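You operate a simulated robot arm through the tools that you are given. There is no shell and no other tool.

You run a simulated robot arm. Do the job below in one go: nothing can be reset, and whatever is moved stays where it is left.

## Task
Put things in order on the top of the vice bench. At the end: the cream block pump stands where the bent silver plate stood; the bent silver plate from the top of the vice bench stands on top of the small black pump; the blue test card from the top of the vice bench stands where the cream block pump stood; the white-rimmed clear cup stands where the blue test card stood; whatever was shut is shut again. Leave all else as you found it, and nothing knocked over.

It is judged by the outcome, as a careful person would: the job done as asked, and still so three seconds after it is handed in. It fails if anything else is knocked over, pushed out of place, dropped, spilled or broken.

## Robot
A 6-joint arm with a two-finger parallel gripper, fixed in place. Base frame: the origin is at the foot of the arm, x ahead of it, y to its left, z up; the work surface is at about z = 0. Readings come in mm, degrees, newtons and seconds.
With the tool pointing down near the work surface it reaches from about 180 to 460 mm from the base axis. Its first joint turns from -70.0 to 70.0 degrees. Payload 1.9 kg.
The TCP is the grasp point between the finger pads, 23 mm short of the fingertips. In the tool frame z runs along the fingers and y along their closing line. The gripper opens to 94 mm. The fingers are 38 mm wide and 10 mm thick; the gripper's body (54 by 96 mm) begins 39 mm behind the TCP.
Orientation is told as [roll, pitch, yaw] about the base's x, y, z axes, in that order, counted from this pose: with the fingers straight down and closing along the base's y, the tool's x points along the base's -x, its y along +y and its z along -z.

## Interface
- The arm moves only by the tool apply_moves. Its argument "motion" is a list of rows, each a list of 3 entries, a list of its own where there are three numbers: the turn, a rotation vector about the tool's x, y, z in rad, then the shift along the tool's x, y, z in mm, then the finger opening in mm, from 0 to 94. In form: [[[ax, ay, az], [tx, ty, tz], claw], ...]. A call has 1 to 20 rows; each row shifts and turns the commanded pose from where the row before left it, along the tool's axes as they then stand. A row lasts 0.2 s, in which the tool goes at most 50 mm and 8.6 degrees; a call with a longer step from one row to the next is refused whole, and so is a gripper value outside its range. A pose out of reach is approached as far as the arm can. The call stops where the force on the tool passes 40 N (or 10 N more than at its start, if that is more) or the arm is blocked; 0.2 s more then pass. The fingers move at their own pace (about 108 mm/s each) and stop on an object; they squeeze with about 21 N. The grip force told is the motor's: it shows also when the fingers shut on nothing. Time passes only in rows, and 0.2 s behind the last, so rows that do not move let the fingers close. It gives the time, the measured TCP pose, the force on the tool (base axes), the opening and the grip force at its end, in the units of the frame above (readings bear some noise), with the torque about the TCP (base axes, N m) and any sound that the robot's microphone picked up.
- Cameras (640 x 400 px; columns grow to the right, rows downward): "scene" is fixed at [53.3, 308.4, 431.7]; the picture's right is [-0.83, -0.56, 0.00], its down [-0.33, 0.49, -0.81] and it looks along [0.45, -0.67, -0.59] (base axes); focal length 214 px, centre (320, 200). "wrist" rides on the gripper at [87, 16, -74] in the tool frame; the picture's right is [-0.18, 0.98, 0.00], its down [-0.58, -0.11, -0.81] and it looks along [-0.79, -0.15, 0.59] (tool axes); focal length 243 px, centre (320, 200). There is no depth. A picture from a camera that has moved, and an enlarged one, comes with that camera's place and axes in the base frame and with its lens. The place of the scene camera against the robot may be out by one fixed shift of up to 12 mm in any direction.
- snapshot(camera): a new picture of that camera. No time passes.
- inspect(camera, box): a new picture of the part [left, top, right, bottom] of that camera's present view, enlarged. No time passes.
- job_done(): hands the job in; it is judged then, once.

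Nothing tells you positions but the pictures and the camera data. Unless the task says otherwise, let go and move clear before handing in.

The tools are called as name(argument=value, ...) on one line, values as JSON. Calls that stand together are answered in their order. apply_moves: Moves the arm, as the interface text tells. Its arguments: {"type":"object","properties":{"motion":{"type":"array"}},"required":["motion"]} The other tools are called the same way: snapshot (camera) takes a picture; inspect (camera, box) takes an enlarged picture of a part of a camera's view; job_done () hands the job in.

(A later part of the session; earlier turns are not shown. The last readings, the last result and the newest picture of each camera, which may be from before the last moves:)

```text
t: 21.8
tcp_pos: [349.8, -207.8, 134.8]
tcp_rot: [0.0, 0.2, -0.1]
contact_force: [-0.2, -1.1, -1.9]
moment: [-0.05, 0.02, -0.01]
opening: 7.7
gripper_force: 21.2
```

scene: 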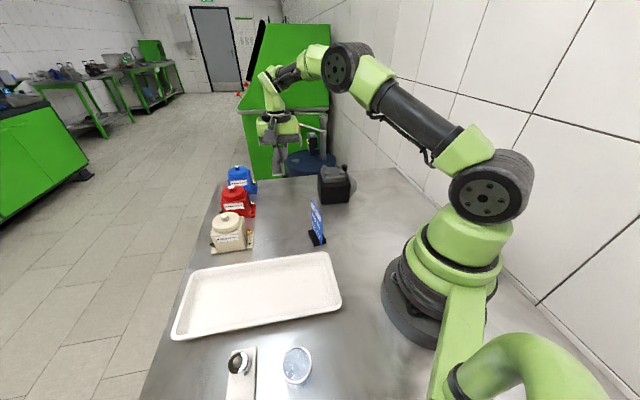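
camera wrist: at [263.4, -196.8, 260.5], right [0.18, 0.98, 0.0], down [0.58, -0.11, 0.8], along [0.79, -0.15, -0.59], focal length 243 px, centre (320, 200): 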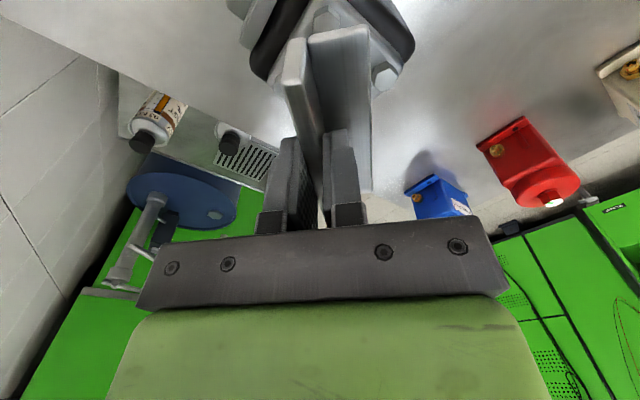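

inspect(camera="wrist", box=[250, 60, 410, 160])

inspect(camera="scene", box=[310, 140, 370, 185])

```text
4.00 times, centred on (330, 110) of wrist
camera zoom: at [264.0, -193.0, 209.7], right [0.18, 0.98, 0.0], down [0.58, -0.11, 0.8], along [0.79, -0.15, -0.59], focal length 970 px, centre (280, 560)
```

zoom: 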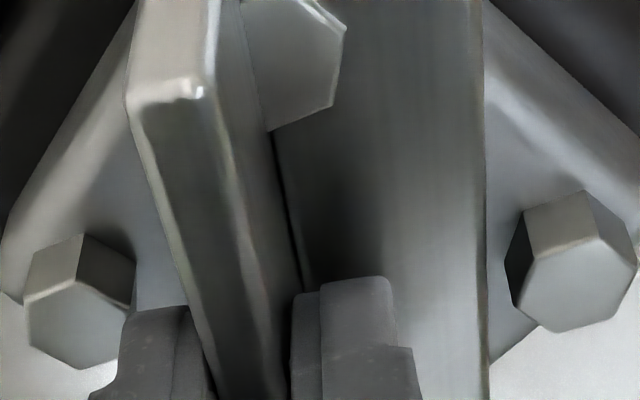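

```text
8.89 times, centred on (340, 162) of scene
camera zoom: at [53.3, 308.4, 431.7], right [-0.83, -0.56, 0.0], down [-0.33, 0.49, -0.81], along [0.45, -0.67, -0.59], focal length 1906 px, centre (142, 533)
```

zoom: 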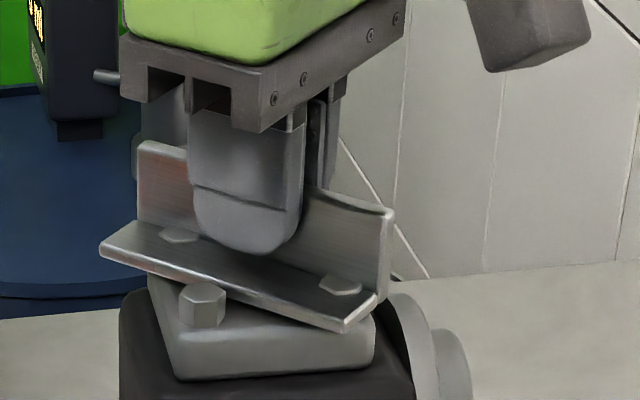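

The bolt heads pass through the plate without contact, so they are not solid; the plate should instead lie flat on the lid in the ~33 mm channel between bolt rows. I'll lift, turn it to −47° along the channel, and re-centre.

apply_moves(motion=[[[0, 0, 0], [0, 0, -10], 0], [[0, 0, 0], [0, 0, -15], 0], [[0, 0, 0.1177], [0, 0, 0], 0], [[0, 0, 0.1177], [0, 0, 0], 0], [[0, 0, 0.1177], [0, 0, 0], 0], [[0, 0, 0.1177], [0, 0, 0], 0], [[0, 0, 0.1177], [0, 0, 0], 0], [[0, 0, 0.1177], [0, 0, 0], 0], [[0, 0, 0.1177], [0, 0, 0], 0], [[0, 0, 0], [4.4, -8.3, 0], 0], [[0, 0, 0], [0, 0, 0], 0], [[0, 0, 0], [0, 0, 0], 0]])

snapshot(camera="wrist")

inspect(camera="wrist", box=[240, 0, 400, 160])

inspect(camera="scene", box=[310, 130, 370, 190])

```text
t: 24.4
tcp_pos: [340.2, -212.3, 160.2]
tcp_rot: [0.0, 0.1, -47.3]
contact_force: [-0.1, 0.2, -2.0]
moment: [-0.02, 0.0, -0.01]
opening: 7.9
gripper_force: 20.6
```

```text
taken
camera wrist: at [294.2, -137.6, 235.0], right [0.85, 0.53, 0.0], down [0.32, -0.5, 0.81], along [0.43, -0.68, -0.59], focal length 243 px, centre (320, 200)
```

wrist: 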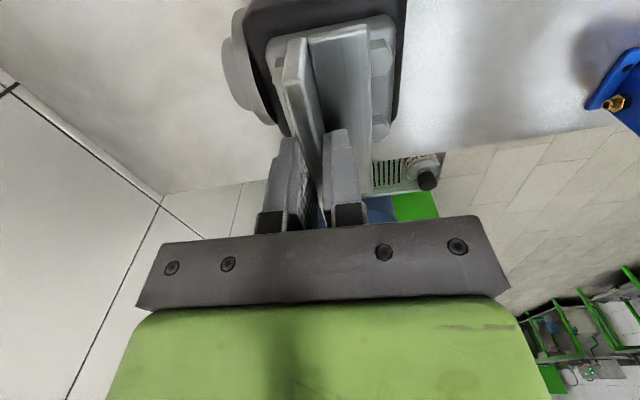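

```text
2.50 times, centred on (320, 80) of wrist
camera zoom: at [294.2, -137.6, 235.0], right [0.85, 0.53, 0.0], down [0.32, -0.5, 0.81], along [0.43, -0.68, -0.59], focal length 606 px, centre (320, 500)
```

zoom: 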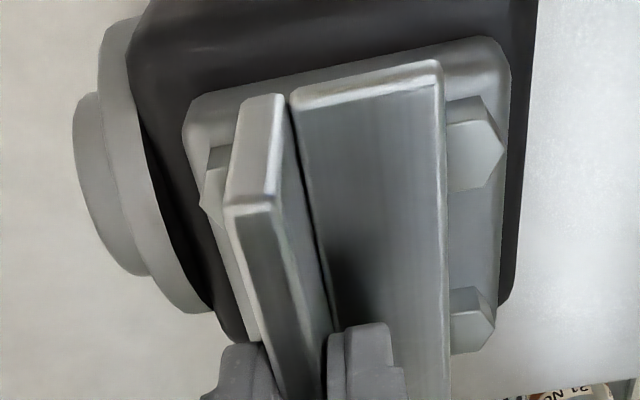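

```text
6.67 times, centred on (340, 160) of scene
camera zoom: at [53.3, 308.4, 431.7], right [-0.83, -0.56, 0.0], down [-0.33, 0.49, -0.81], along [0.45, -0.67, -0.59], focal length 1430 px, centre (187, 467)
```

zoom: 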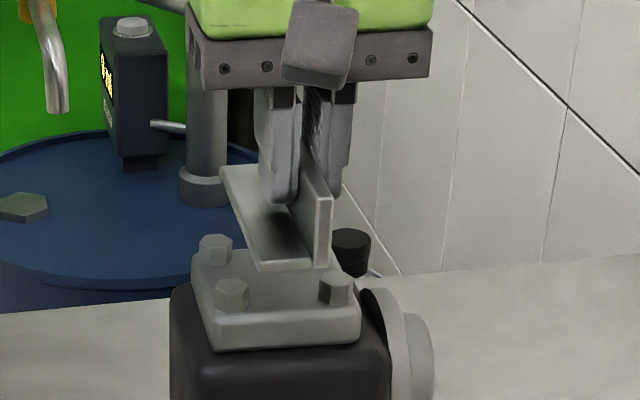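

Nearly centred; a −2 mm shift in jaw-y and +1 in x centres it in the channel. Then I'll lower.

apply_moves(motion=[[[0, 0, 0], [1.1, -2, 0], 0], [[0, 0, 0], [0, 0, 10], 0], [[0, 0, 0], [0, 0, 10], 0], [[0, 0, 0], [0, 0, 3], 0], [[0, 0, 0], [0, 0, 0], 0]])

inspect(camera="wrist", box=[240, 0, 400, 160])

inspect(camera="scene", box=[310, 140, 370, 190])

```text
t: 25.6
tcp_pos: [338.3, -211.5, 135.9]
tcp_rot: [-0.1, 0.1, -47.2]
contact_force: [-1.1, 0.0, -2.0]
moment: [-0.03, 0.0, 0.01]
opening: 7.8
gripper_force: 21.6
```

```text
2.50 times, centred on (320, 80) of wrist
camera zoom: at [292.2, -137.6, 211.3], right [0.85, 0.53, 0.0], down [0.32, -0.5, 0.81], along [0.43, -0.68, -0.59], focal length 606 px, centre (320, 500)
```

zoom: 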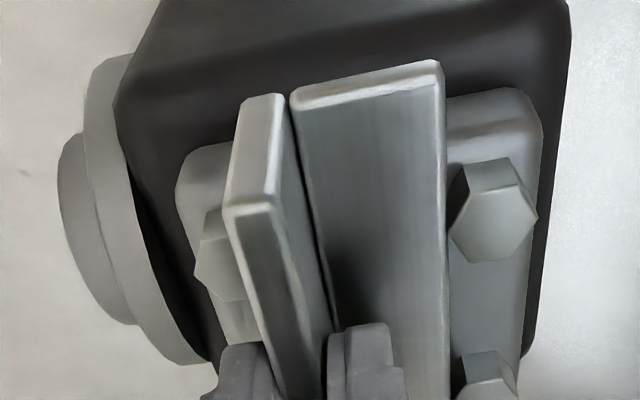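

```text
8.00 times, centred on (340, 165) of scene
camera zoom: at [53.3, 308.4, 431.7], right [-0.83, -0.56, 0.0], down [-0.33, 0.49, -0.81], along [0.45, -0.67, -0.59], focal length 1716 px, centre (160, 480)
```

zoom: 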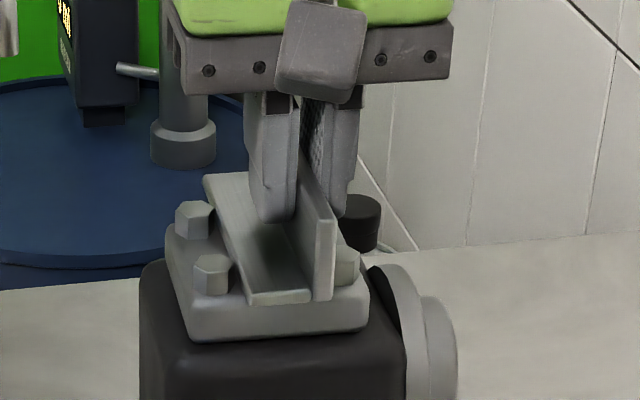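

The plate is centred in the channel with about 1 mm each side. Lowering in 1 mm steps to the lid.

apply_moves(motion=[[[0, 0, 0], [0, 0, 2], 0], [[0, 0, 0], [0, 0, 2], 0], [[0, 0, 0], [0, 0, 1], 0], [[0, 0, 0], [0, 0, 0], 0]])

apply_moves(motion=[[[0, 0, 0], [0, 0, 1], 0], [[0, 0, 0], [0, 0, 0], 0]])

apply_moves(motion=[[[0, 0, 0], [0, 0, 1], 0], [[0, 0, 0], [0, 0, 0], 0]])

inspect(camera="scene", box=[310, 140, 370, 190])

```text
t: 26.6
tcp_pos: [337.4, -212.1, 130.9]
tcp_rot: [0.0, 0.1, -47.2]
contact_force: [-3.1, -1.4, 6.9]
moment: [0.08, 0.06, 0.02]
opening: 7.6
gripper_force: 21.3
```

```text
t: 27.1
tcp_pos: [337.6, -211.6, 130.0]
tcp_rot: [-0.1, -0.1, -47.2]
contact_force: [1.3, -4.7, 13.8]
moment: [-0.06, -0.04, -0.02]
opening: 7.9
gripper_force: 21.0
```

```text
t: 27.8
tcp_pos: [337.2, -211.5, 128.9]
tcp_rot: [-0.1, 0.2, -47.2]
contact_force: [1.3, -5.4, 13.1]
moment: [-0.07, -0.08, -0.02]
opening: 7.9
gripper_force: 21.2
```

```text
8.00 times, centred on (340, 165) of scene
camera zoom: at [53.3, 308.4, 431.7], right [-0.83, -0.56, 0.0], down [-0.33, 0.49, -0.81], along [0.45, -0.67, -0.59], focal length 1716 px, centre (160, 480)
```

zoom: 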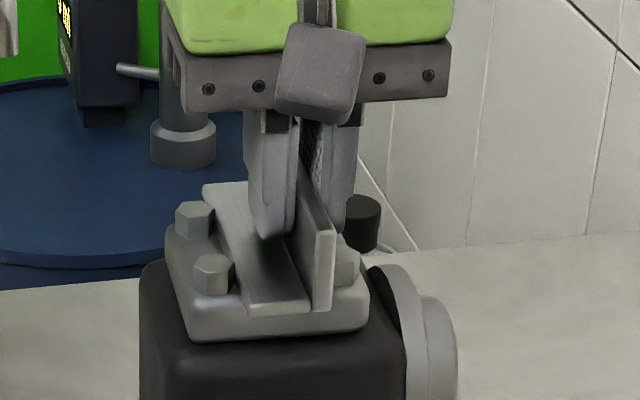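

The plate is seated on the lid (13 N upward). Releasing.

apply_moves(motion=[[[0, 0, 0], [0, 0, -0.5], 7], [[0, 0, 0], [0, 0, 0], 20], [[0, 0, 0], [0, 0, 0], 30], [[0, 0, 0], [0, 0, 0], 30]])

inspect(camera="scene", box=[310, 140, 370, 190])

inspect(camera="wrist", box=[240, 0, 400, 160])

```text
t: 28.8
tcp_pos: [337.5, -211.3, 129.7]
tcp_rot: [-0.1, 0.0, -47.2]
contact_force: [0.0, 0.2, -0.6]
moment: [0.0, -0.02, -0.02]
opening: 30.0
gripper_force: 0.0
```

```text
8.00 times, centred on (340, 165) of scene
camera zoom: at [53.3, 308.4, 431.7], right [-0.83, -0.56, 0.0], down [-0.33, 0.49, -0.81], along [0.45, -0.67, -0.59], focal length 1716 px, centre (160, 480)
```

zoom: 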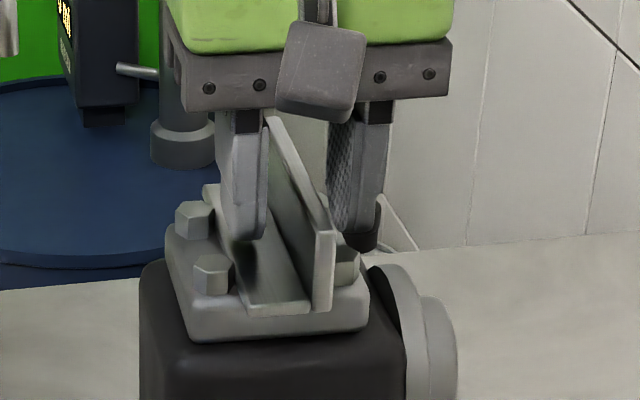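

```text
2.50 times, centred on (320, 80) of wrist
camera zoom: at [291.9, -137.5, 204.9], right [0.85, 0.53, 0.0], down [0.32, -0.5, 0.81], along [0.43, -0.68, -0.59], focal length 606 px, centre (320, 500)
```

zoom: 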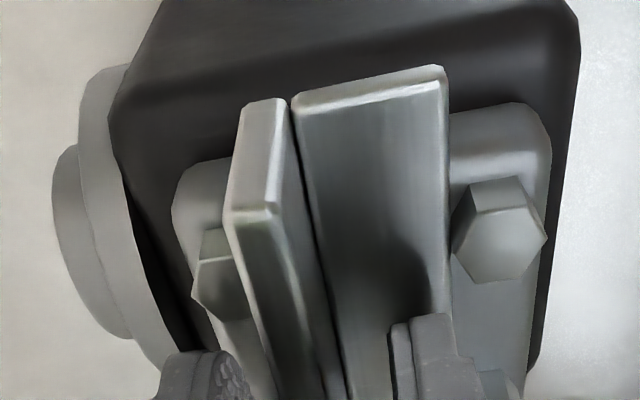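

The plate rests flat between the bolts. I'll rise clear, turn the gripper to +45° and head over toward the cream pump.

apply_moves(motion=[[[0, 0, 0], [0, 0, -10], 30], [[0, 0, 0], [0, 0, -30], 30], [[0, 0, 0], [0, 0, -30], 30], [[0, 0, 0], [0, 0, -30], 30], [[0, 0, -0.1238], [0, 0, 0], 94], [[0, 0, -0.1238], [0, 0, 0], 94], [[0, 0, -0.1238], [0, 0, 0], 94], [[0, 0, -0.1238], [0, 0, 0], 94], [[0, 0, -0.1238], [0, 0, 0], 94], [[0, 0, -0.1238], [0, 0, 0], 94], [[0, 0, -0.1238], [0, 0, 0], 94], [[0, 0, -0.1238], [0, 0, 0], 94], [[0, 0, -0.1238], [0, 0, 0], 94], [[0, 0, -0.1238], [0, 0, 0], 94], [[0, 0, -0.1238], [0, 0, 0], 94], [[0, 0, -0.1238], [0, 0, 0], 94], [[0, 0, -0.1238], [0, 0, 0], 94]])

inspect(camera="scene", box=[300, 140, 380, 220])

```text
t: 32.4
tcp_pos: [338.1, -210.1, 231.4]
tcp_rot: [0.1, 0.1, 45.1]
contact_force: [0.5, 0.5, -0.1]
moment: [-0.01, -0.04, 0.04]
opening: 94.0
gripper_force: 0.0
```

```text
5.00 times, centred on (340, 180) of scene
camera zoom: at [53.3, 308.4, 431.7], right [-0.83, -0.56, 0.0], down [-0.33, 0.49, -0.81], along [0.45, -0.67, -0.59], focal length 1072 px, centre (220, 300)
```

zoom: 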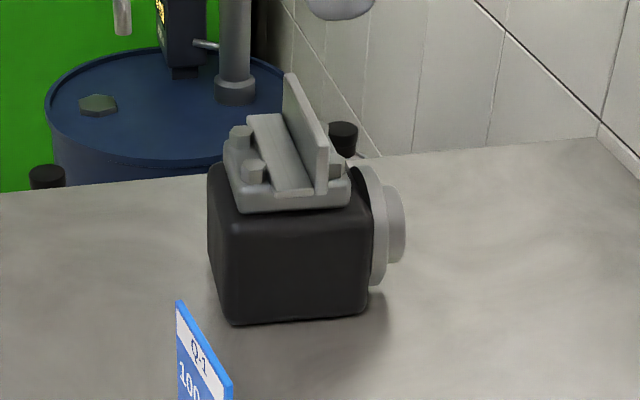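

The plate stands well on the black pump. Moving toward the cream pump.

apply_moves(motion=[[[0, 0, 0], [-35.5, 20.95, 0], 94], [[0, 0, 0], [-35.5, 20.95, 0], 94], [[0, 0, 0], [-35.5, 20.95, 0], 94], [[0, 0, 0], [-35.5, 20.95, 0], 94], [[0, 0, 0], [-35.5, 20.95, 0], 94], [[0, 0, 0], [-35.5, 20.95, 0], 94], [[0, 0, 0], [-35.5, 20.95, 0], 94], [[0, 0, 0], [-35.5, 20.95, 0], 94], [[0, 0, 0], [0, 0, 0], 94], [[0, 0, 0], [0, 0, 0], 94]])

snapshot(camera="wrist")

inspect(camera="wrist", box=[220, 0, 460, 150])

```text
t: 34.5
tcp_pos: [419.9, 105.2, 227.8]
tcp_rot: [0.1, 0.1, 44.8]
contact_force: [0.8, 0.1, 1.2]
moment: [0.01, 0.0, 0.0]
opening: 93.9
gripper_force: 0.1
```

```text
taken
camera wrist: at [348.9, 56.4, 303.2], right [-0.56, 0.83, 0.0], down [0.49, 0.33, 0.8], along [0.66, 0.45, -0.59], focal length 243 px, centre (320, 200)
```

wrist: 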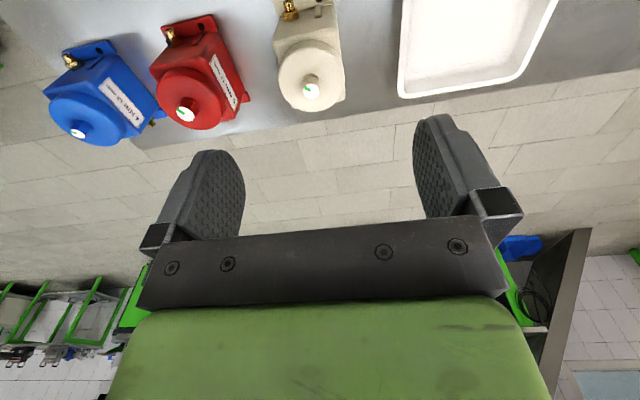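

```text
2.67 times, centred on (340, 75) of wrist
camera zoom: at [348.9, 56.4, 303.2], right [-0.56, 0.83, 0.0], down [0.49, 0.33, 0.8], along [0.66, 0.45, -0.59], focal length 647 px, centre (267, 533)
```

zoom: 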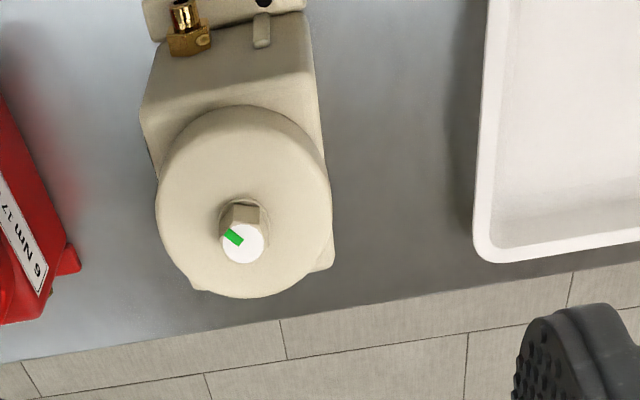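

The pump's axis is about (−27, −14) mm from the TCP in tool axes and lines up within 1°. I'll move over it and check whether it is in reach.

apply_moves(motion=[[[0, 0, 0], [-13.5, -7, 20], 94], [[0, 0, 0], [-13.5, -7, 20], 94], [[0, 0, 0], [0, 0, 20], 94], [[0, 0, 0], [0, 0, 0], 94]])

snapshot(camera="wrist")

inspect(camera="scene", box=[190, 120, 330, 260])

```text
t: 35.5
tcp_pos: [439.8, 115.9, 168.9]
tcp_rot: [0.1, 0.1, 44.8]
contact_force: [0.1, 0.5, 0.2]
moment: [0.01, 0.01, -0.01]
opening: 94.1
gripper_force: 0.1
out of reach, approached as far as the arm can: row 2
```

```text
taken
camera wrist: at [367.9, 65.4, 243.7], right [-0.56, 0.83, 0.0], down [0.49, 0.33, 0.81], along [0.66, 0.46, -0.59], focal length 243 px, centre (320, 200)
```

wrist: 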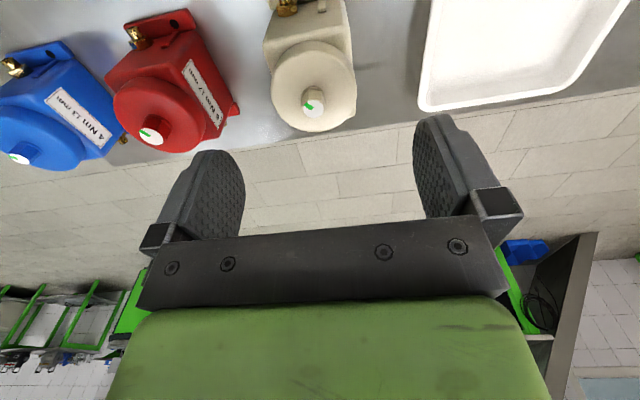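

```text
2.86 times, centred on (260, 190) of scene
camera zoom: at [53.3, 308.4, 431.7], right [-0.83, -0.56, 0.0], down [-0.33, 0.49, -0.81], along [0.45, -0.67, -0.59], focal length 613 px, centre (491, 229)
```

zoom: 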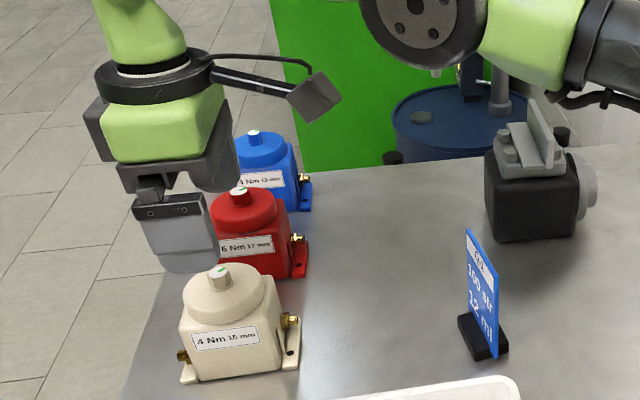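

The straight-down pose stops ~9 mm short here. A small outward tilt about the jaws' closing axis will give the reach while keeping pads flush. First a closer look to fix the pump's height.

inspect(camera="wrist", box=[240, 0, 400, 150])

```text
2.67 times, centred on (320, 75) of wrist
camera zoom: at [367.9, 65.4, 243.7], right [-0.56, 0.83, 0.0], down [0.49, 0.33, 0.81], along [0.66, 0.46, -0.59], focal length 647 px, centre (320, 533)
```

zoom: 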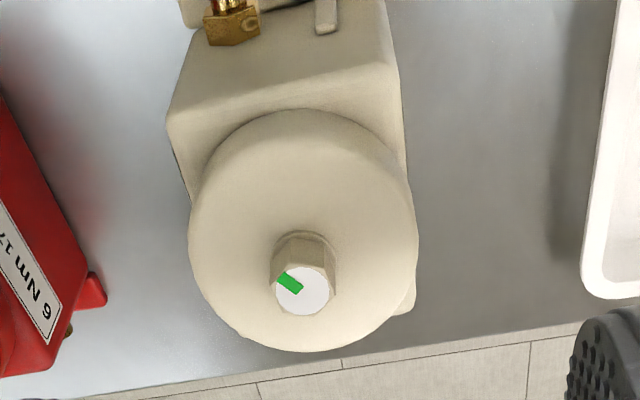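

Pump axis ≈(451.5,116), top z≈95, block 60 mm deep with its top at z≈65. I'll tilt 5.7° outward, move over and go partway down.

apply_moves(motion=[[[0, -0.1, 0], [0, 0, 0], 94], [[0, 0, 0], [-7.5, -6, 0.75], 94], [[0, 0, 0], [2.5, 0, 24.9], 94], [[0, 0, 0], [2, 0, 19.9], 94], [[0, 0, 0], [0, 0, 0], 94], [[0, 0, 0], [0, 0, 0], 94]])

snapshot(camera="wrist")

inspect(camera="scene", box=[190, 120, 330, 260])

```text
t: 37.0
tcp_pos: [450.3, 117.1, 124.8]
tcp_rot: [0.1, -5.6, 45.0]
contact_force: [-0.1, -0.8, 0.4]
moment: [0.02, 0.01, -0.01]
opening: 94.0
gripper_force: 0.1
```

```text
taken
camera wrist: at [373.4, 62.7, 189.9], right [-0.56, 0.83, 0.02], down [0.43, 0.27, 0.86], along [0.7, 0.49, -0.51], focal length 243 px, centre (320, 200)
```

wrist: 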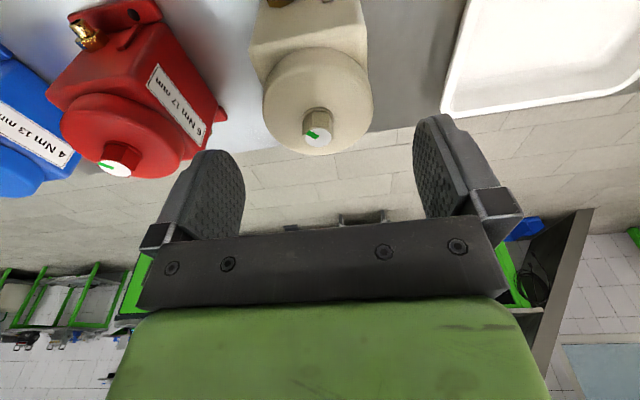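

```text
2.86 times, centred on (260, 190) of scene
camera zoom: at [53.3, 308.4, 431.7], right [-0.83, -0.56, 0.0], down [-0.33, 0.49, -0.81], along [0.45, -0.67, -0.59], focal length 613 px, centre (491, 229)
```

zoom: 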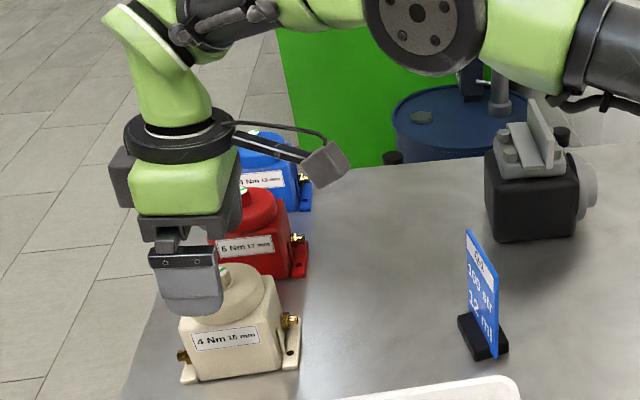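

inspect(camera="wrist", box=[230, 0, 420, 180])

```text
2.22 times, centred on (325, 90) of wrist
camera zoom: at [373.4, 62.7, 189.9], right [-0.56, 0.83, 0.02], down [0.43, 0.27, 0.86], along [0.7, 0.49, -0.51], focal length 539 px, centre (309, 444)
```

zoom: 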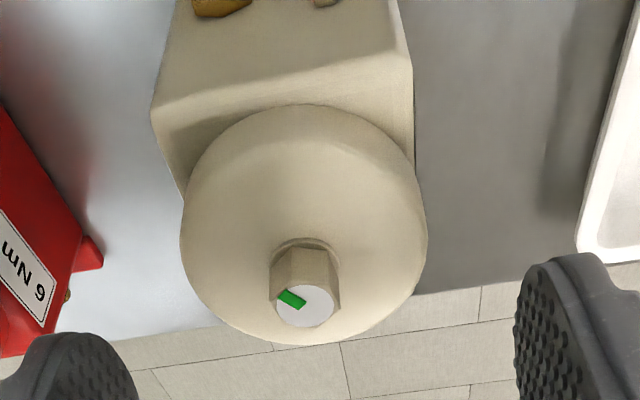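

Well centred (within ~1 mm). Descending along the pump's sides to z≈66.

apply_moves(motion=[[[0, 0, 0], [1.96, 0, 19.9], 94], [[0, 0, 0], [1.96, 0, 19.9], 94], [[0, 0, 0], [0.98, 0, 9.95], 94], [[0, 0, 0], [0.49, 0, 4.98], 94], [[0, 0, 0], [0.37, 0, 3.8], 94], [[0, 0, 0], [0, 0, 0], 94]])

snapshot(camera="wrist")

inspect(camera="scene", box=[190, 160, 290, 260])

```text
t: 38.4
tcp_pos: [448.7, 117.0, 63.8]
tcp_rot: [0.1, -5.5, 44.9]
contact_force: [-0.3, 0.2, 0.1]
moment: [0.02, -0.02, -0.01]
opening: 94.3
gripper_force: 0.0
```

```text
taken
camera wrist: at [372.8, 61.8, 130.4], right [-0.56, 0.83, 0.02], down [0.43, 0.27, 0.86], along [0.7, 0.49, -0.51], focal length 243 px, centre (320, 200)
```

wrist: 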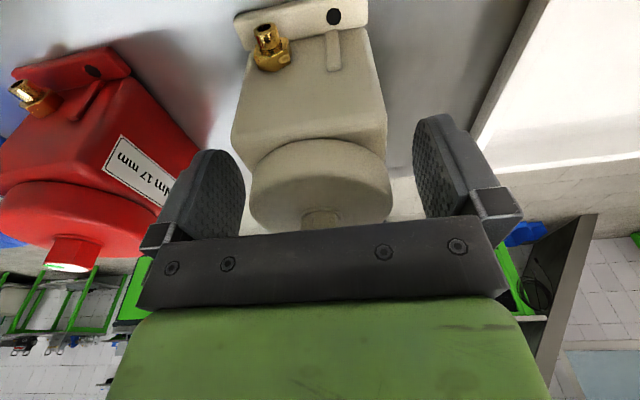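

```text
4.00 times, centred on (240, 210) of scene
camera zoom: at [53.3, 308.4, 431.7], right [-0.83, -0.56, 0.0], down [-0.33, 0.49, -0.81], along [0.45, -0.67, -0.59], focal length 858 px, centre (640, 160)
```

zoom: 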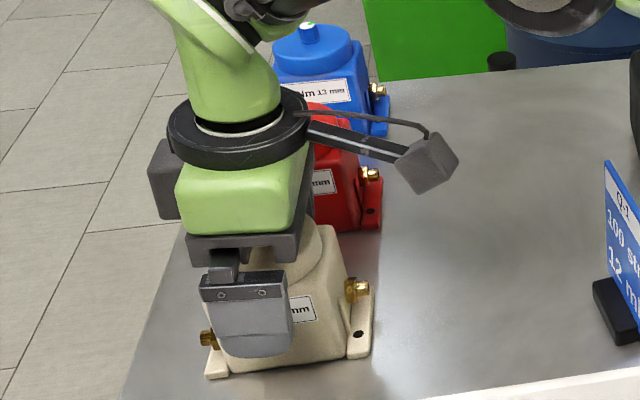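

In position around the pump with the palm clear. I'll nudge 1.5 mm and close.

apply_moves(motion=[[[0, 0, 0], [0, 1.5, 0], 70], [[0, 0, 0], [0, 0, 0], 60], [[0, 0, 0], [0, 0, 0], 50], [[0, 0, 0], [0, 0, 0], 40], [[0, 0, 0], [0, 0, 0], 40]])

snapshot(camera="wrist")

inspect(camera="scene", box=[190, 160, 290, 260])

```text
t: 39.5
tcp_pos: [448.7, 117.5, 63.8]
tcp_rot: [0.1, -5.6, 44.9]
contact_force: [1.6, -3.6, -0.2]
moment: [-0.09, -0.08, -0.02]
opening: 61.9
gripper_force: 21.1
```

```text
taken
camera wrist: at [371.5, 62.8, 130.6], right [-0.56, 0.83, 0.02], down [0.43, 0.27, 0.86], along [0.7, 0.49, -0.51], focal length 243 px, centre (320, 200)
```

wrist: 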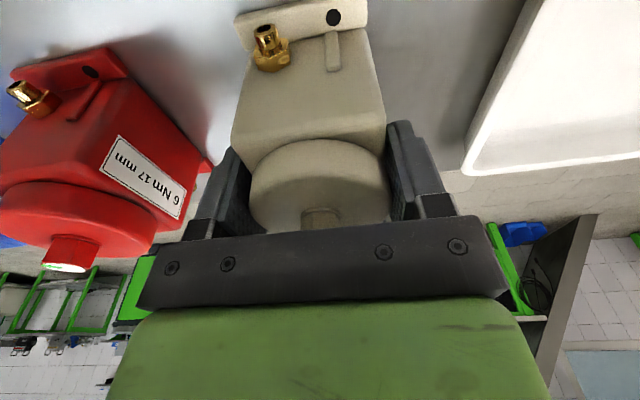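

```text
4.00 times, centred on (240, 210) of scene
camera zoom: at [53.3, 308.4, 431.7], right [-0.83, -0.56, 0.0], down [-0.33, 0.49, -0.81], along [0.45, -0.67, -0.59], focal length 858 px, centre (640, 160)
```

zoom: 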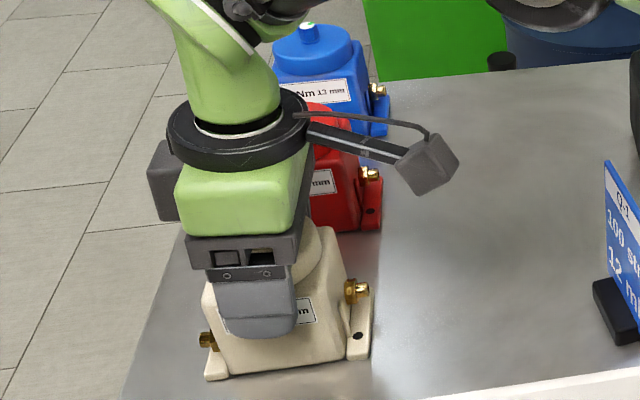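

Pump gripped (61.9 mm). I'll lift a little and check that it hangs level.

apply_moves(motion=[[[0, 0, 0], [-0.3, 0, -3], 40], [[0, 0, 0], [-0.7, 0, -7], 40], [[0, 0, 0], [0, 0, 0], 40]])

inspect(camera="scene", box=[190, 160, 290, 260])

snapshot(camera="wrist")

```text
t: 40.4
tcp_pos: [447.0, 117.7, 74.8]
tcp_rot: [0.2, -5.6, 44.9]
contact_force: [0.4, 0.6, -7.3]
moment: [0.01, -0.01, -0.01]
opening: 62.0
gripper_force: 21.3
```

```text
4.00 times, centred on (240, 210) of scene
camera zoom: at [53.4, 308.4, 431.7], right [-0.83, -0.56, 0.0], down [-0.33, 0.49, -0.81], along [0.45, -0.67, -0.59], focal length 858 px, centre (640, 160)
```

zoom: 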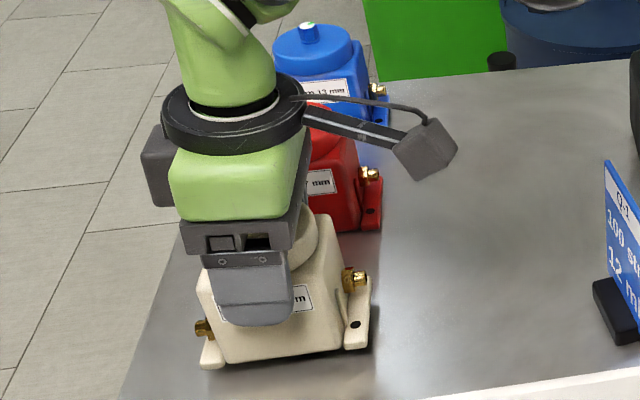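

```text
taken
camera wrist: at [371.0, 62.6, 141.2], right [-0.56, 0.83, 0.02], down [0.43, 0.27, 0.86], along [0.7, 0.49, -0.51], focal length 243 px, centre (320, 200)
```

wrist: 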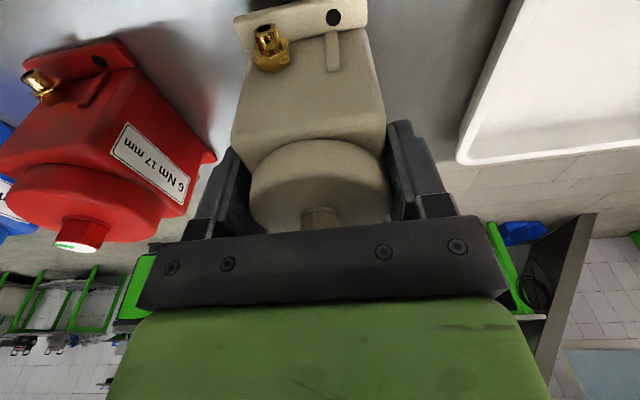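

The pump hangs level (7.3 N). I'll raise it 35 mm more and bring it inward first, then across, so it passes clear of the red pump and the card.

apply_moves(motion=[[[0, 0, 0], [-1.7, 0, -17.4], 40], [[0, 0, 0], [-1.7, 0, -17.4], 40], [[0, 0, 0], [22.9, -5.2, -2.25], 40], [[0, 0, 0], [22.9, -5.2, -2.25], 40], [[0, 0, 0], [22.9, -5.2, -2.25], 40], [[0, 0, 0], [22.9, -5.2, -2.25], 40], [[0, 0, 0], [22.9, -5.2, -2.25], 40], [[0, 0, 0], [0, 0, 0], 40]])

snapshot(camera="scene")

snapshot(camera="wrist")

```text
t: 42.1
tcp_pos: [383.1, 17.3, 110.0]
tcp_rot: [0.0, -5.6, 45.0]
contact_force: [0.1, 0.3, -7.2]
moment: [-0.03, -0.03, 0.0]
opening: 61.7
gripper_force: 21.2
```

```text
taken
```

scene: 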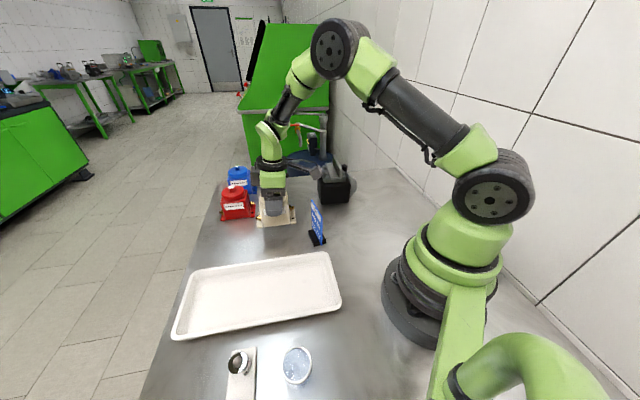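

```text
taken
camera wrist: at [307.0, -37.2, 176.2], right [-0.56, 0.83, 0.02], down [0.43, 0.27, 0.86], along [0.7, 0.49, -0.51], focal length 243 px, centre (320, 200)
```

wrist: 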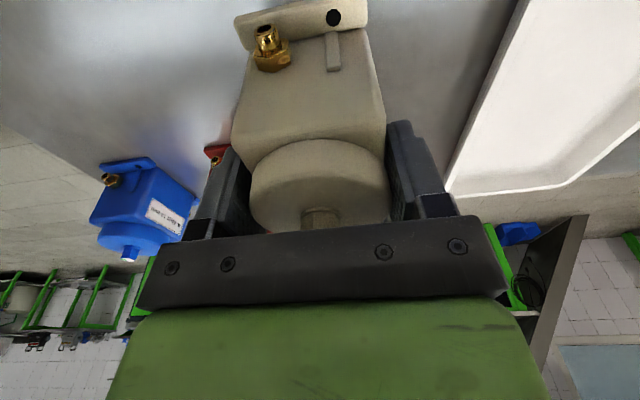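

Clear so far. Now across to above the plate's old spot.

apply_moves(motion=[[[0, 0, 0], [3.4, -18.26, -0.34], 40], [[0, 0, 0], [3.4, -18.26, -0.34], 40], [[0, 0, 0], [3.4, -18.26, -0.34], 40], [[0, 0, 0], [3.4, -18.26, -0.34], 40], [[0, 0, 0], [3.4, -18.26, -0.34], 40], [[0, 0, 0], [0, 0, 0], 40], [[0, 0, 0], [0, 0, 0], 40]])

inspect(camera="scene", box=[210, 120, 370, 250])

snapshot(camera="wrist")

```text
t: 43.8
tcp_pos: [437.6, -59.3, 109.6]
tcp_rot: [0.1, -5.5, 44.8]
contact_force: [0.4, 0.2, -7.1]
moment: [0.01, -0.01, 0.0]
opening: 61.7
gripper_force: 20.8
```

```text
3.08 times, centred on (290, 185) of scene
camera zoom: at [53.4, 308.4, 431.7], right [-0.83, -0.56, 0.0], down [-0.33, 0.49, -0.81], along [0.45, -0.67, -0.59], focal length 660 px, centre (412, 246)
```

zoom: 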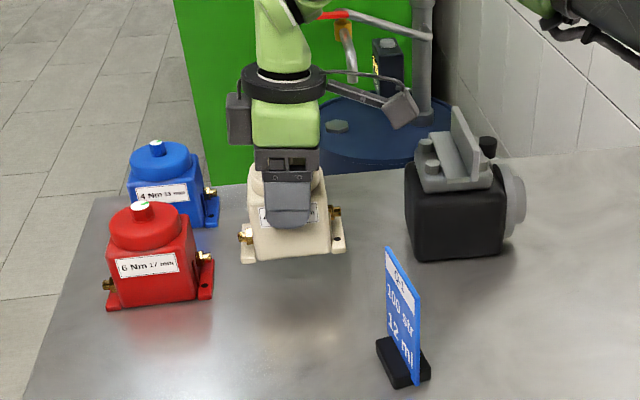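

```text
taken
camera wrist: at [360.7, -114.0, 175.3], right [-0.56, 0.83, 0.02], down [0.43, 0.27, 0.86], along [0.7, 0.49, -0.51], focal length 243 px, centre (320, 200)
```

wrist: 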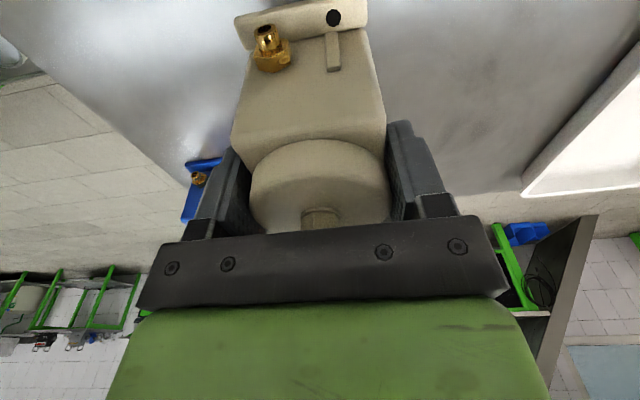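

I'm within 1.5 mm of the target; correcting and lowering toward the bench.

apply_moves(motion=[[[0, 0, 0], [1.06, 1.06, 0], 40], [[0, 0, 0], [1.96, 0, 19.9], 40], [[0, 0, 0], [1.47, 0, 14.9], 40], [[0, 0, 0], [0.6, 0, 6], 40], [[0, 0, 0], [0, 0, 0], 40]])

inspect(camera="scene", box=[230, 150, 330, 240])

```text
t: 45.0
tcp_pos: [434.8, -58.1, 67.1]
tcp_rot: [0.1, -5.6, 44.8]
contact_force: [0.0, -0.6, -7.1]
moment: [-0.02, 0.03, 0.01]
opening: 61.8
gripper_force: 21.0
```

```text
4.44 times, centred on (280, 195) of scene
camera zoom: at [53.4, 308.4, 431.7], right [-0.83, -0.56, 0.0], down [-0.33, 0.49, -0.81], along [0.45, -0.67, -0.59], focal length 953 px, centre (498, 222)
```

zoom: 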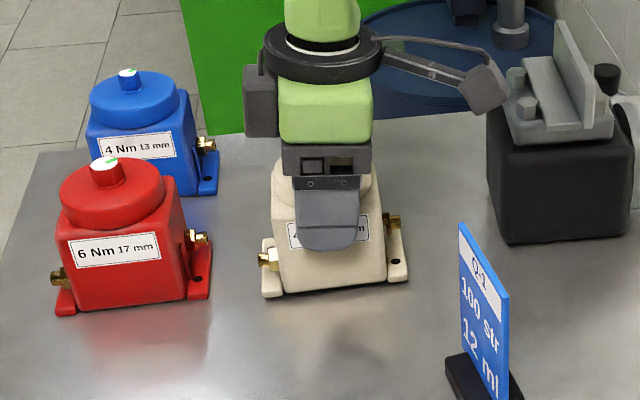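

apply_moves(motion=[[[0, 0, 0], [0.1, 0, 1], 40], [[0, 0, 0], [0.1, 0, 1], 40], [[0, 0, 0], [0, 0, 0], 40]])

apply_moves(motion=[[[0, 0, 0], [0.1, 0, 1], 40], [[0, 0, 0], [0, 0, 0], 40]])

apply_moves(motion=[[[0, 0, 0], [0.1, 0, 1], 40], [[0, 0, 0], [0, 0, 0], 40]])

```text
t: 45.8
tcp_pos: [435.7, -60.5, 66.5]
tcp_rot: [0.2, -5.6, 44.9]
contact_force: [-0.5, -0.8, -6.8]
moment: [-0.04, -0.02, -0.01]
opening: 61.7
gripper_force: 21.1
```

```text
t: 46.4
tcp_pos: [435.3, -59.6, 66.3]
tcp_rot: [0.0, -5.6, 44.9]
contact_force: [0.3, -0.5, -8.3]
moment: [-0.02, -0.01, -0.01]
opening: 61.9
gripper_force: 21.7
```

```text
t: 47.0
tcp_pos: [435.1, -58.7, 65.8]
tcp_rot: [0.1, -5.5, 44.8]
contact_force: [0.0, 0.5, -4.1]
moment: [-0.04, -0.01, -0.02]
opening: 61.9
gripper_force: 21.0
```

Contact is starting; two more small steps.

apply_moves(motion=[[[0, 0, 0], [0.07, 0, 0.7], 40], [[0, 0, 0], [0, 0, 0], 40]])

inspect(camera="scene", box=[240, 170, 310, 230])

```text
t: 47.5
tcp_pos: [436.5, -59.8, 65.0]
tcp_rot: [0.0, -5.7, 44.8]
contact_force: [-6.9, 2.3, 12.7]
moment: [-0.13, 0.11, -0.04]
opening: 61.7
gripper_force: 21.3
```

```text
6.67 times, centred on (275, 200) of scene
camera zoom: at [53.3, 308.4, 431.7], right [-0.83, -0.56, 0.0], down [-0.33, 0.49, -0.81], along [0.45, -0.67, -0.59], focal length 1430 px, centre (620, 200)
```

zoom: 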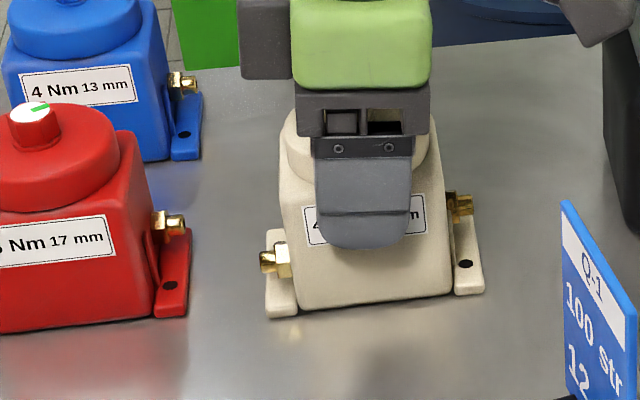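

The pump is seated on the bench. Opening the jaws.

apply_moves(motion=[[[0, 0, 0], [0, 0, -0.4], 61], [[0, 0, 0], [0, 0, 0], 75], [[0, 0, 0], [0, 0, 0], 90], [[0, 0, 0], [0, 0, 0], 90]])

snapshot(camera="wrist")

inspect(camera="scene", box=[230, 150, 330, 240])

```text
t: 48.5
tcp_pos: [437.0, -58.4, 64.2]
tcp_rot: [0.2, -5.6, 44.9]
contact_force: [0.3, -0.2, -0.3]
moment: [0.0, 0.01, 0.01]
opening: 90.1
gripper_force: 0.0
```

```text
taken
camera wrist: at [359.6, -114.1, 130.0], right [-0.56, 0.83, 0.02], down [0.43, 0.27, 0.86], along [0.7, 0.49, -0.51], focal length 243 px, centre (320, 200)
```

wrist: 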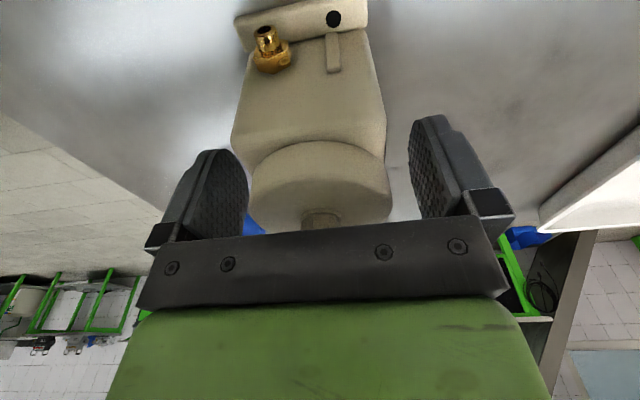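

```text
4.44 times, centred on (280, 195) of scene
camera zoom: at [53.3, 308.4, 431.7], right [-0.83, -0.56, 0.0], down [-0.33, 0.49, -0.81], along [0.45, -0.67, -0.59], focal length 953 px, centre (498, 222)
```

zoom: 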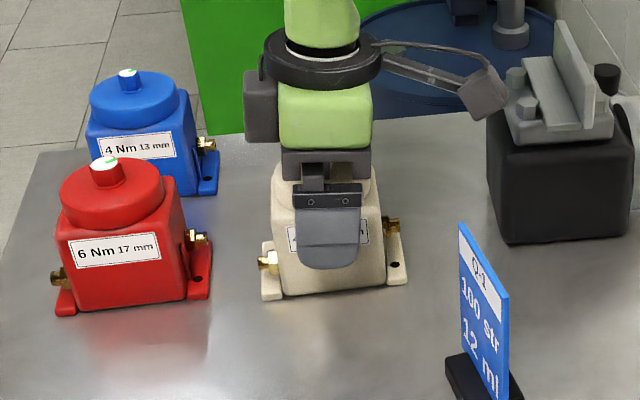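

Released. I'll raise straight up, straighten the tool and check the pump stands well.

apply_moves(motion=[[[0, 0, 0], [-1.5, 0, -14.9], 90], [[0, 0, 0], [-2.94, 0, -29.86], 90], [[0, 0, 0], [-2.94, 0, -29.86], 90], [[0, 0, 0], [-2.94, 0, -29.86], 90], [[0, 0, 0], [-1.5, 0, -14.9], 90], [[0, 0.098, 0], [0, 0, 0], 90], [[0, 0, 0], [0, 0, 0], 90]])

snapshot(camera="scene")

snapshot(camera="wrist")

```text
t: 50.1
tcp_pos: [435.9, -60.9, 184.3]
tcp_rot: [0.1, 0.0, 45.1]
contact_force: [-0.1, -0.1, -0.3]
moment: [-0.01, -0.06, 0.0]
opening: 90.0
gripper_force: 0.1
```

```text
taken
```

scene: 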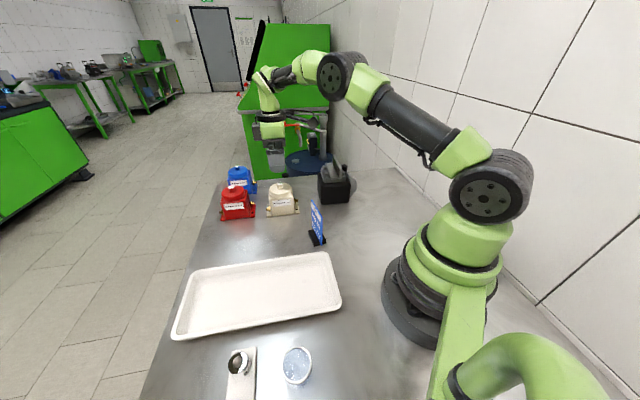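

```text
taken
camera wrist: at [364.0, -110.1, 259.3], right [-0.56, 0.83, 0.0], down [0.49, 0.33, 0.81], along [0.66, 0.46, -0.59], focal length 243 px, centre (320, 200)
```

wrist: 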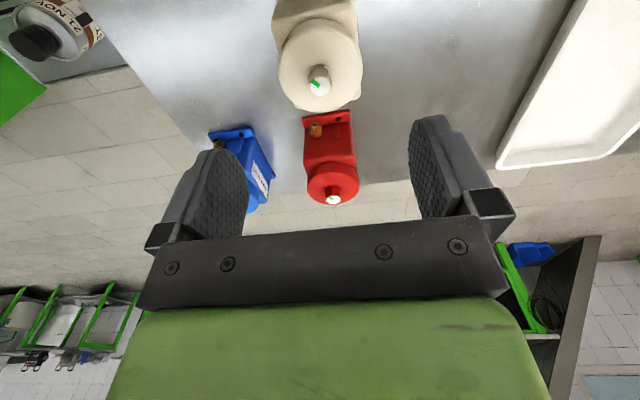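

The cream pump stands on the plate's old spot. Now turn and go above the blue card.

apply_moves(motion=[[[0, 0, 0.1254], [0, 0, 0], 60], [[0, 0, 0.1254], [0, 0, 0], 60], [[0, 0, 0.1254], [0, 0, 0], 60], [[0, 0, 0.1254], [0, 0, 0], 60], [[0, 0, 0.1254], [0, 0, 0], 60], [[0, 0, 0.1254], [0, 0, 0], 60], [[0, 0, 0.1254], [0, 0, 0], 60], [[0, 0, 0.1254], [0, 0, 0], 60], [[0, 0, 0.1254], [0, 0, 0], 60], [[0, 0, 0.1254], [0, 0, 0], 60], [[0, 0, 0.1254], [0, 0, 0], 60], [[0, 0, 0], [37.7, -13.2, 0], 60], [[0, 0, 0], [37.7, -13.2, 0], 60], [[0, 0, 0], [37.7, -13.2, 0], 60], [[0, 0, 0], [37.7, -13.2, 0], 60], [[0, 0, 0], [0, 0, 0], 60]])

snapshot(camera="wrist")

inspect(camera="wrist", box=[240, 0, 400, 160])

inspect(camera="scene", box=[250, 130, 370, 250])

```text
t: 53.5
tcp_pos: [282.0, -19.4, 183.2]
tcp_rot: [0.1, 0.0, -34.1]
contact_force: [0.2, -0.7, -0.3]
moment: [0.01, 0.02, -0.05]
opening: 60.1
gripper_force: 0.1
```

```text
taken
camera wrist: at [219.1, 41.7, 258.7], right [0.7, 0.71, 0.0], down [0.42, -0.42, 0.81], along [0.57, -0.57, -0.59], focal length 243 px, centre (320, 200)
```

wrist: 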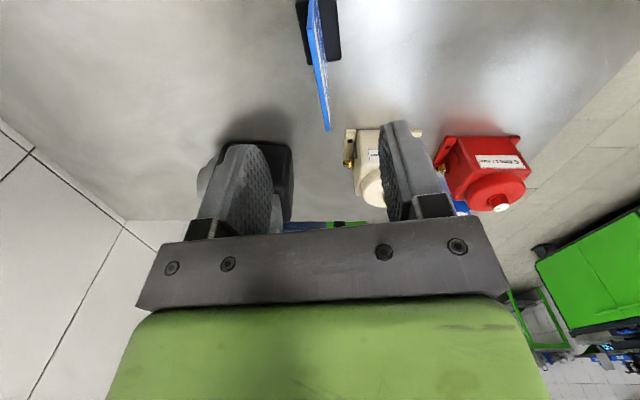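

```text
2.50 times, centred on (320, 80) of wrist
camera zoom: at [219.1, 41.7, 258.7], right [0.7, 0.71, 0.0], down [0.42, -0.42, 0.81], along [0.57, -0.57, -0.59], focal length 606 px, centre (320, 500)
```

zoom: 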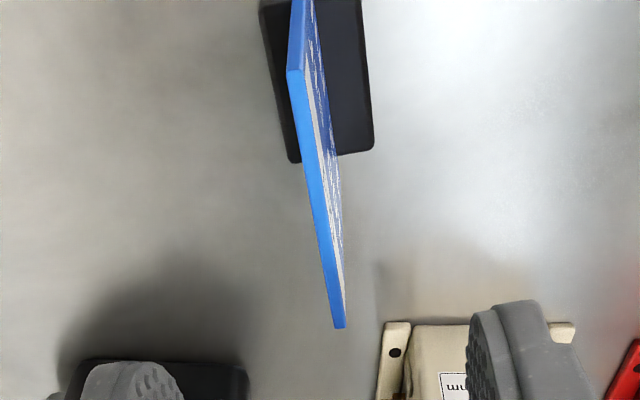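

```text
3.33 times, centred on (310, 190) of scene
camera zoom: at [53.3, 308.4, 431.7], right [-0.83, -0.56, 0.0], down [-0.33, 0.49, -0.81], along [0.45, -0.67, -0.59], focal length 715 px, centre (353, 233)
```

zoom: 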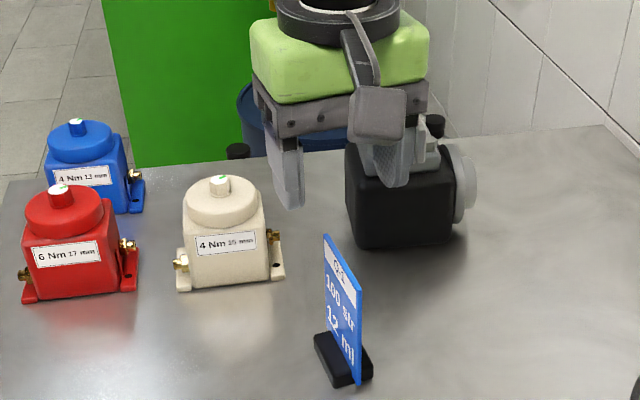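

The card lies along the jaws within ~1°, its top at z≈108 and centre about 3 mm from the TCP. I'll align, tilt 7° outward (needed for reach later) and lower around the card.

apply_moves(motion=[[[0, 0, 0.0225], [3, 0.9, 0], 60], [[0, -0.12, 0], [0, 0, 0], 60], [[0, 0, 0], [3.6, 0, 29.8], 60], [[0, 0, 0], [2.4, 0, 19.9], 60], [[0, 0, 0], [0, 0, 0], 60]])

snapshot(camera="wrist")

inspect(camera="scene", box=[270, 130, 370, 250])

```text
t: 54.8
tcp_pos: [279.6, -16.5, 134.3]
tcp_rot: [-0.1, -6.8, -35.3]
contact_force: [0.5, 0.4, 0.3]
moment: [-0.01, -0.02, 0.0]
opening: 59.8
gripper_force: 0.0
```

```text
taken
camera wrist: at [212.9, 51.2, 198.0], right [0.72, 0.7, 0.02], down [0.33, -0.37, 0.87], along [0.61, -0.62, -0.49], focal length 243 px, centre (320, 200)
```

wrist: 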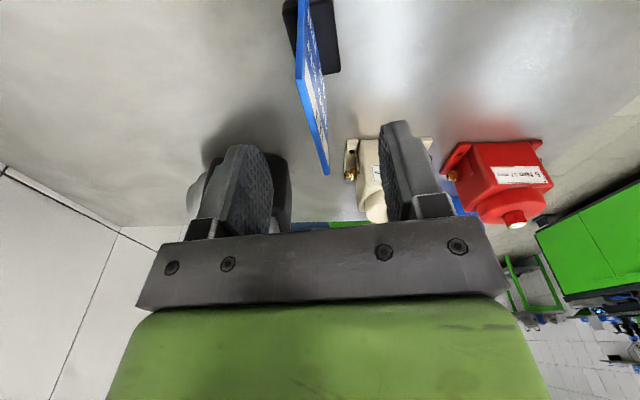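

```text
3.33 times, centred on (320, 190) of scene
camera zoom: at [53.3, 308.4, 431.7], right [-0.83, -0.56, 0.0], down [-0.33, 0.49, -0.81], along [0.45, -0.67, -0.59], focal length 715 px, centre (320, 233)
```

zoom: 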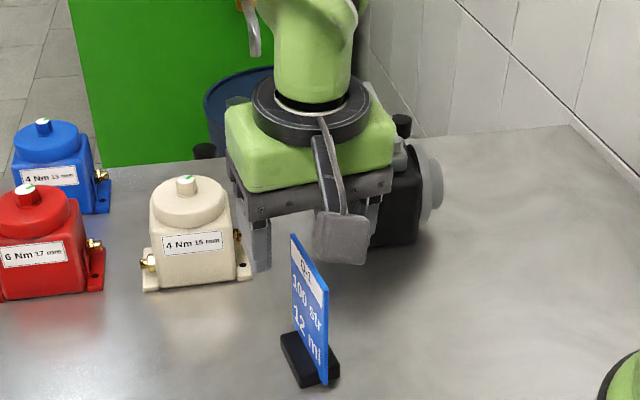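

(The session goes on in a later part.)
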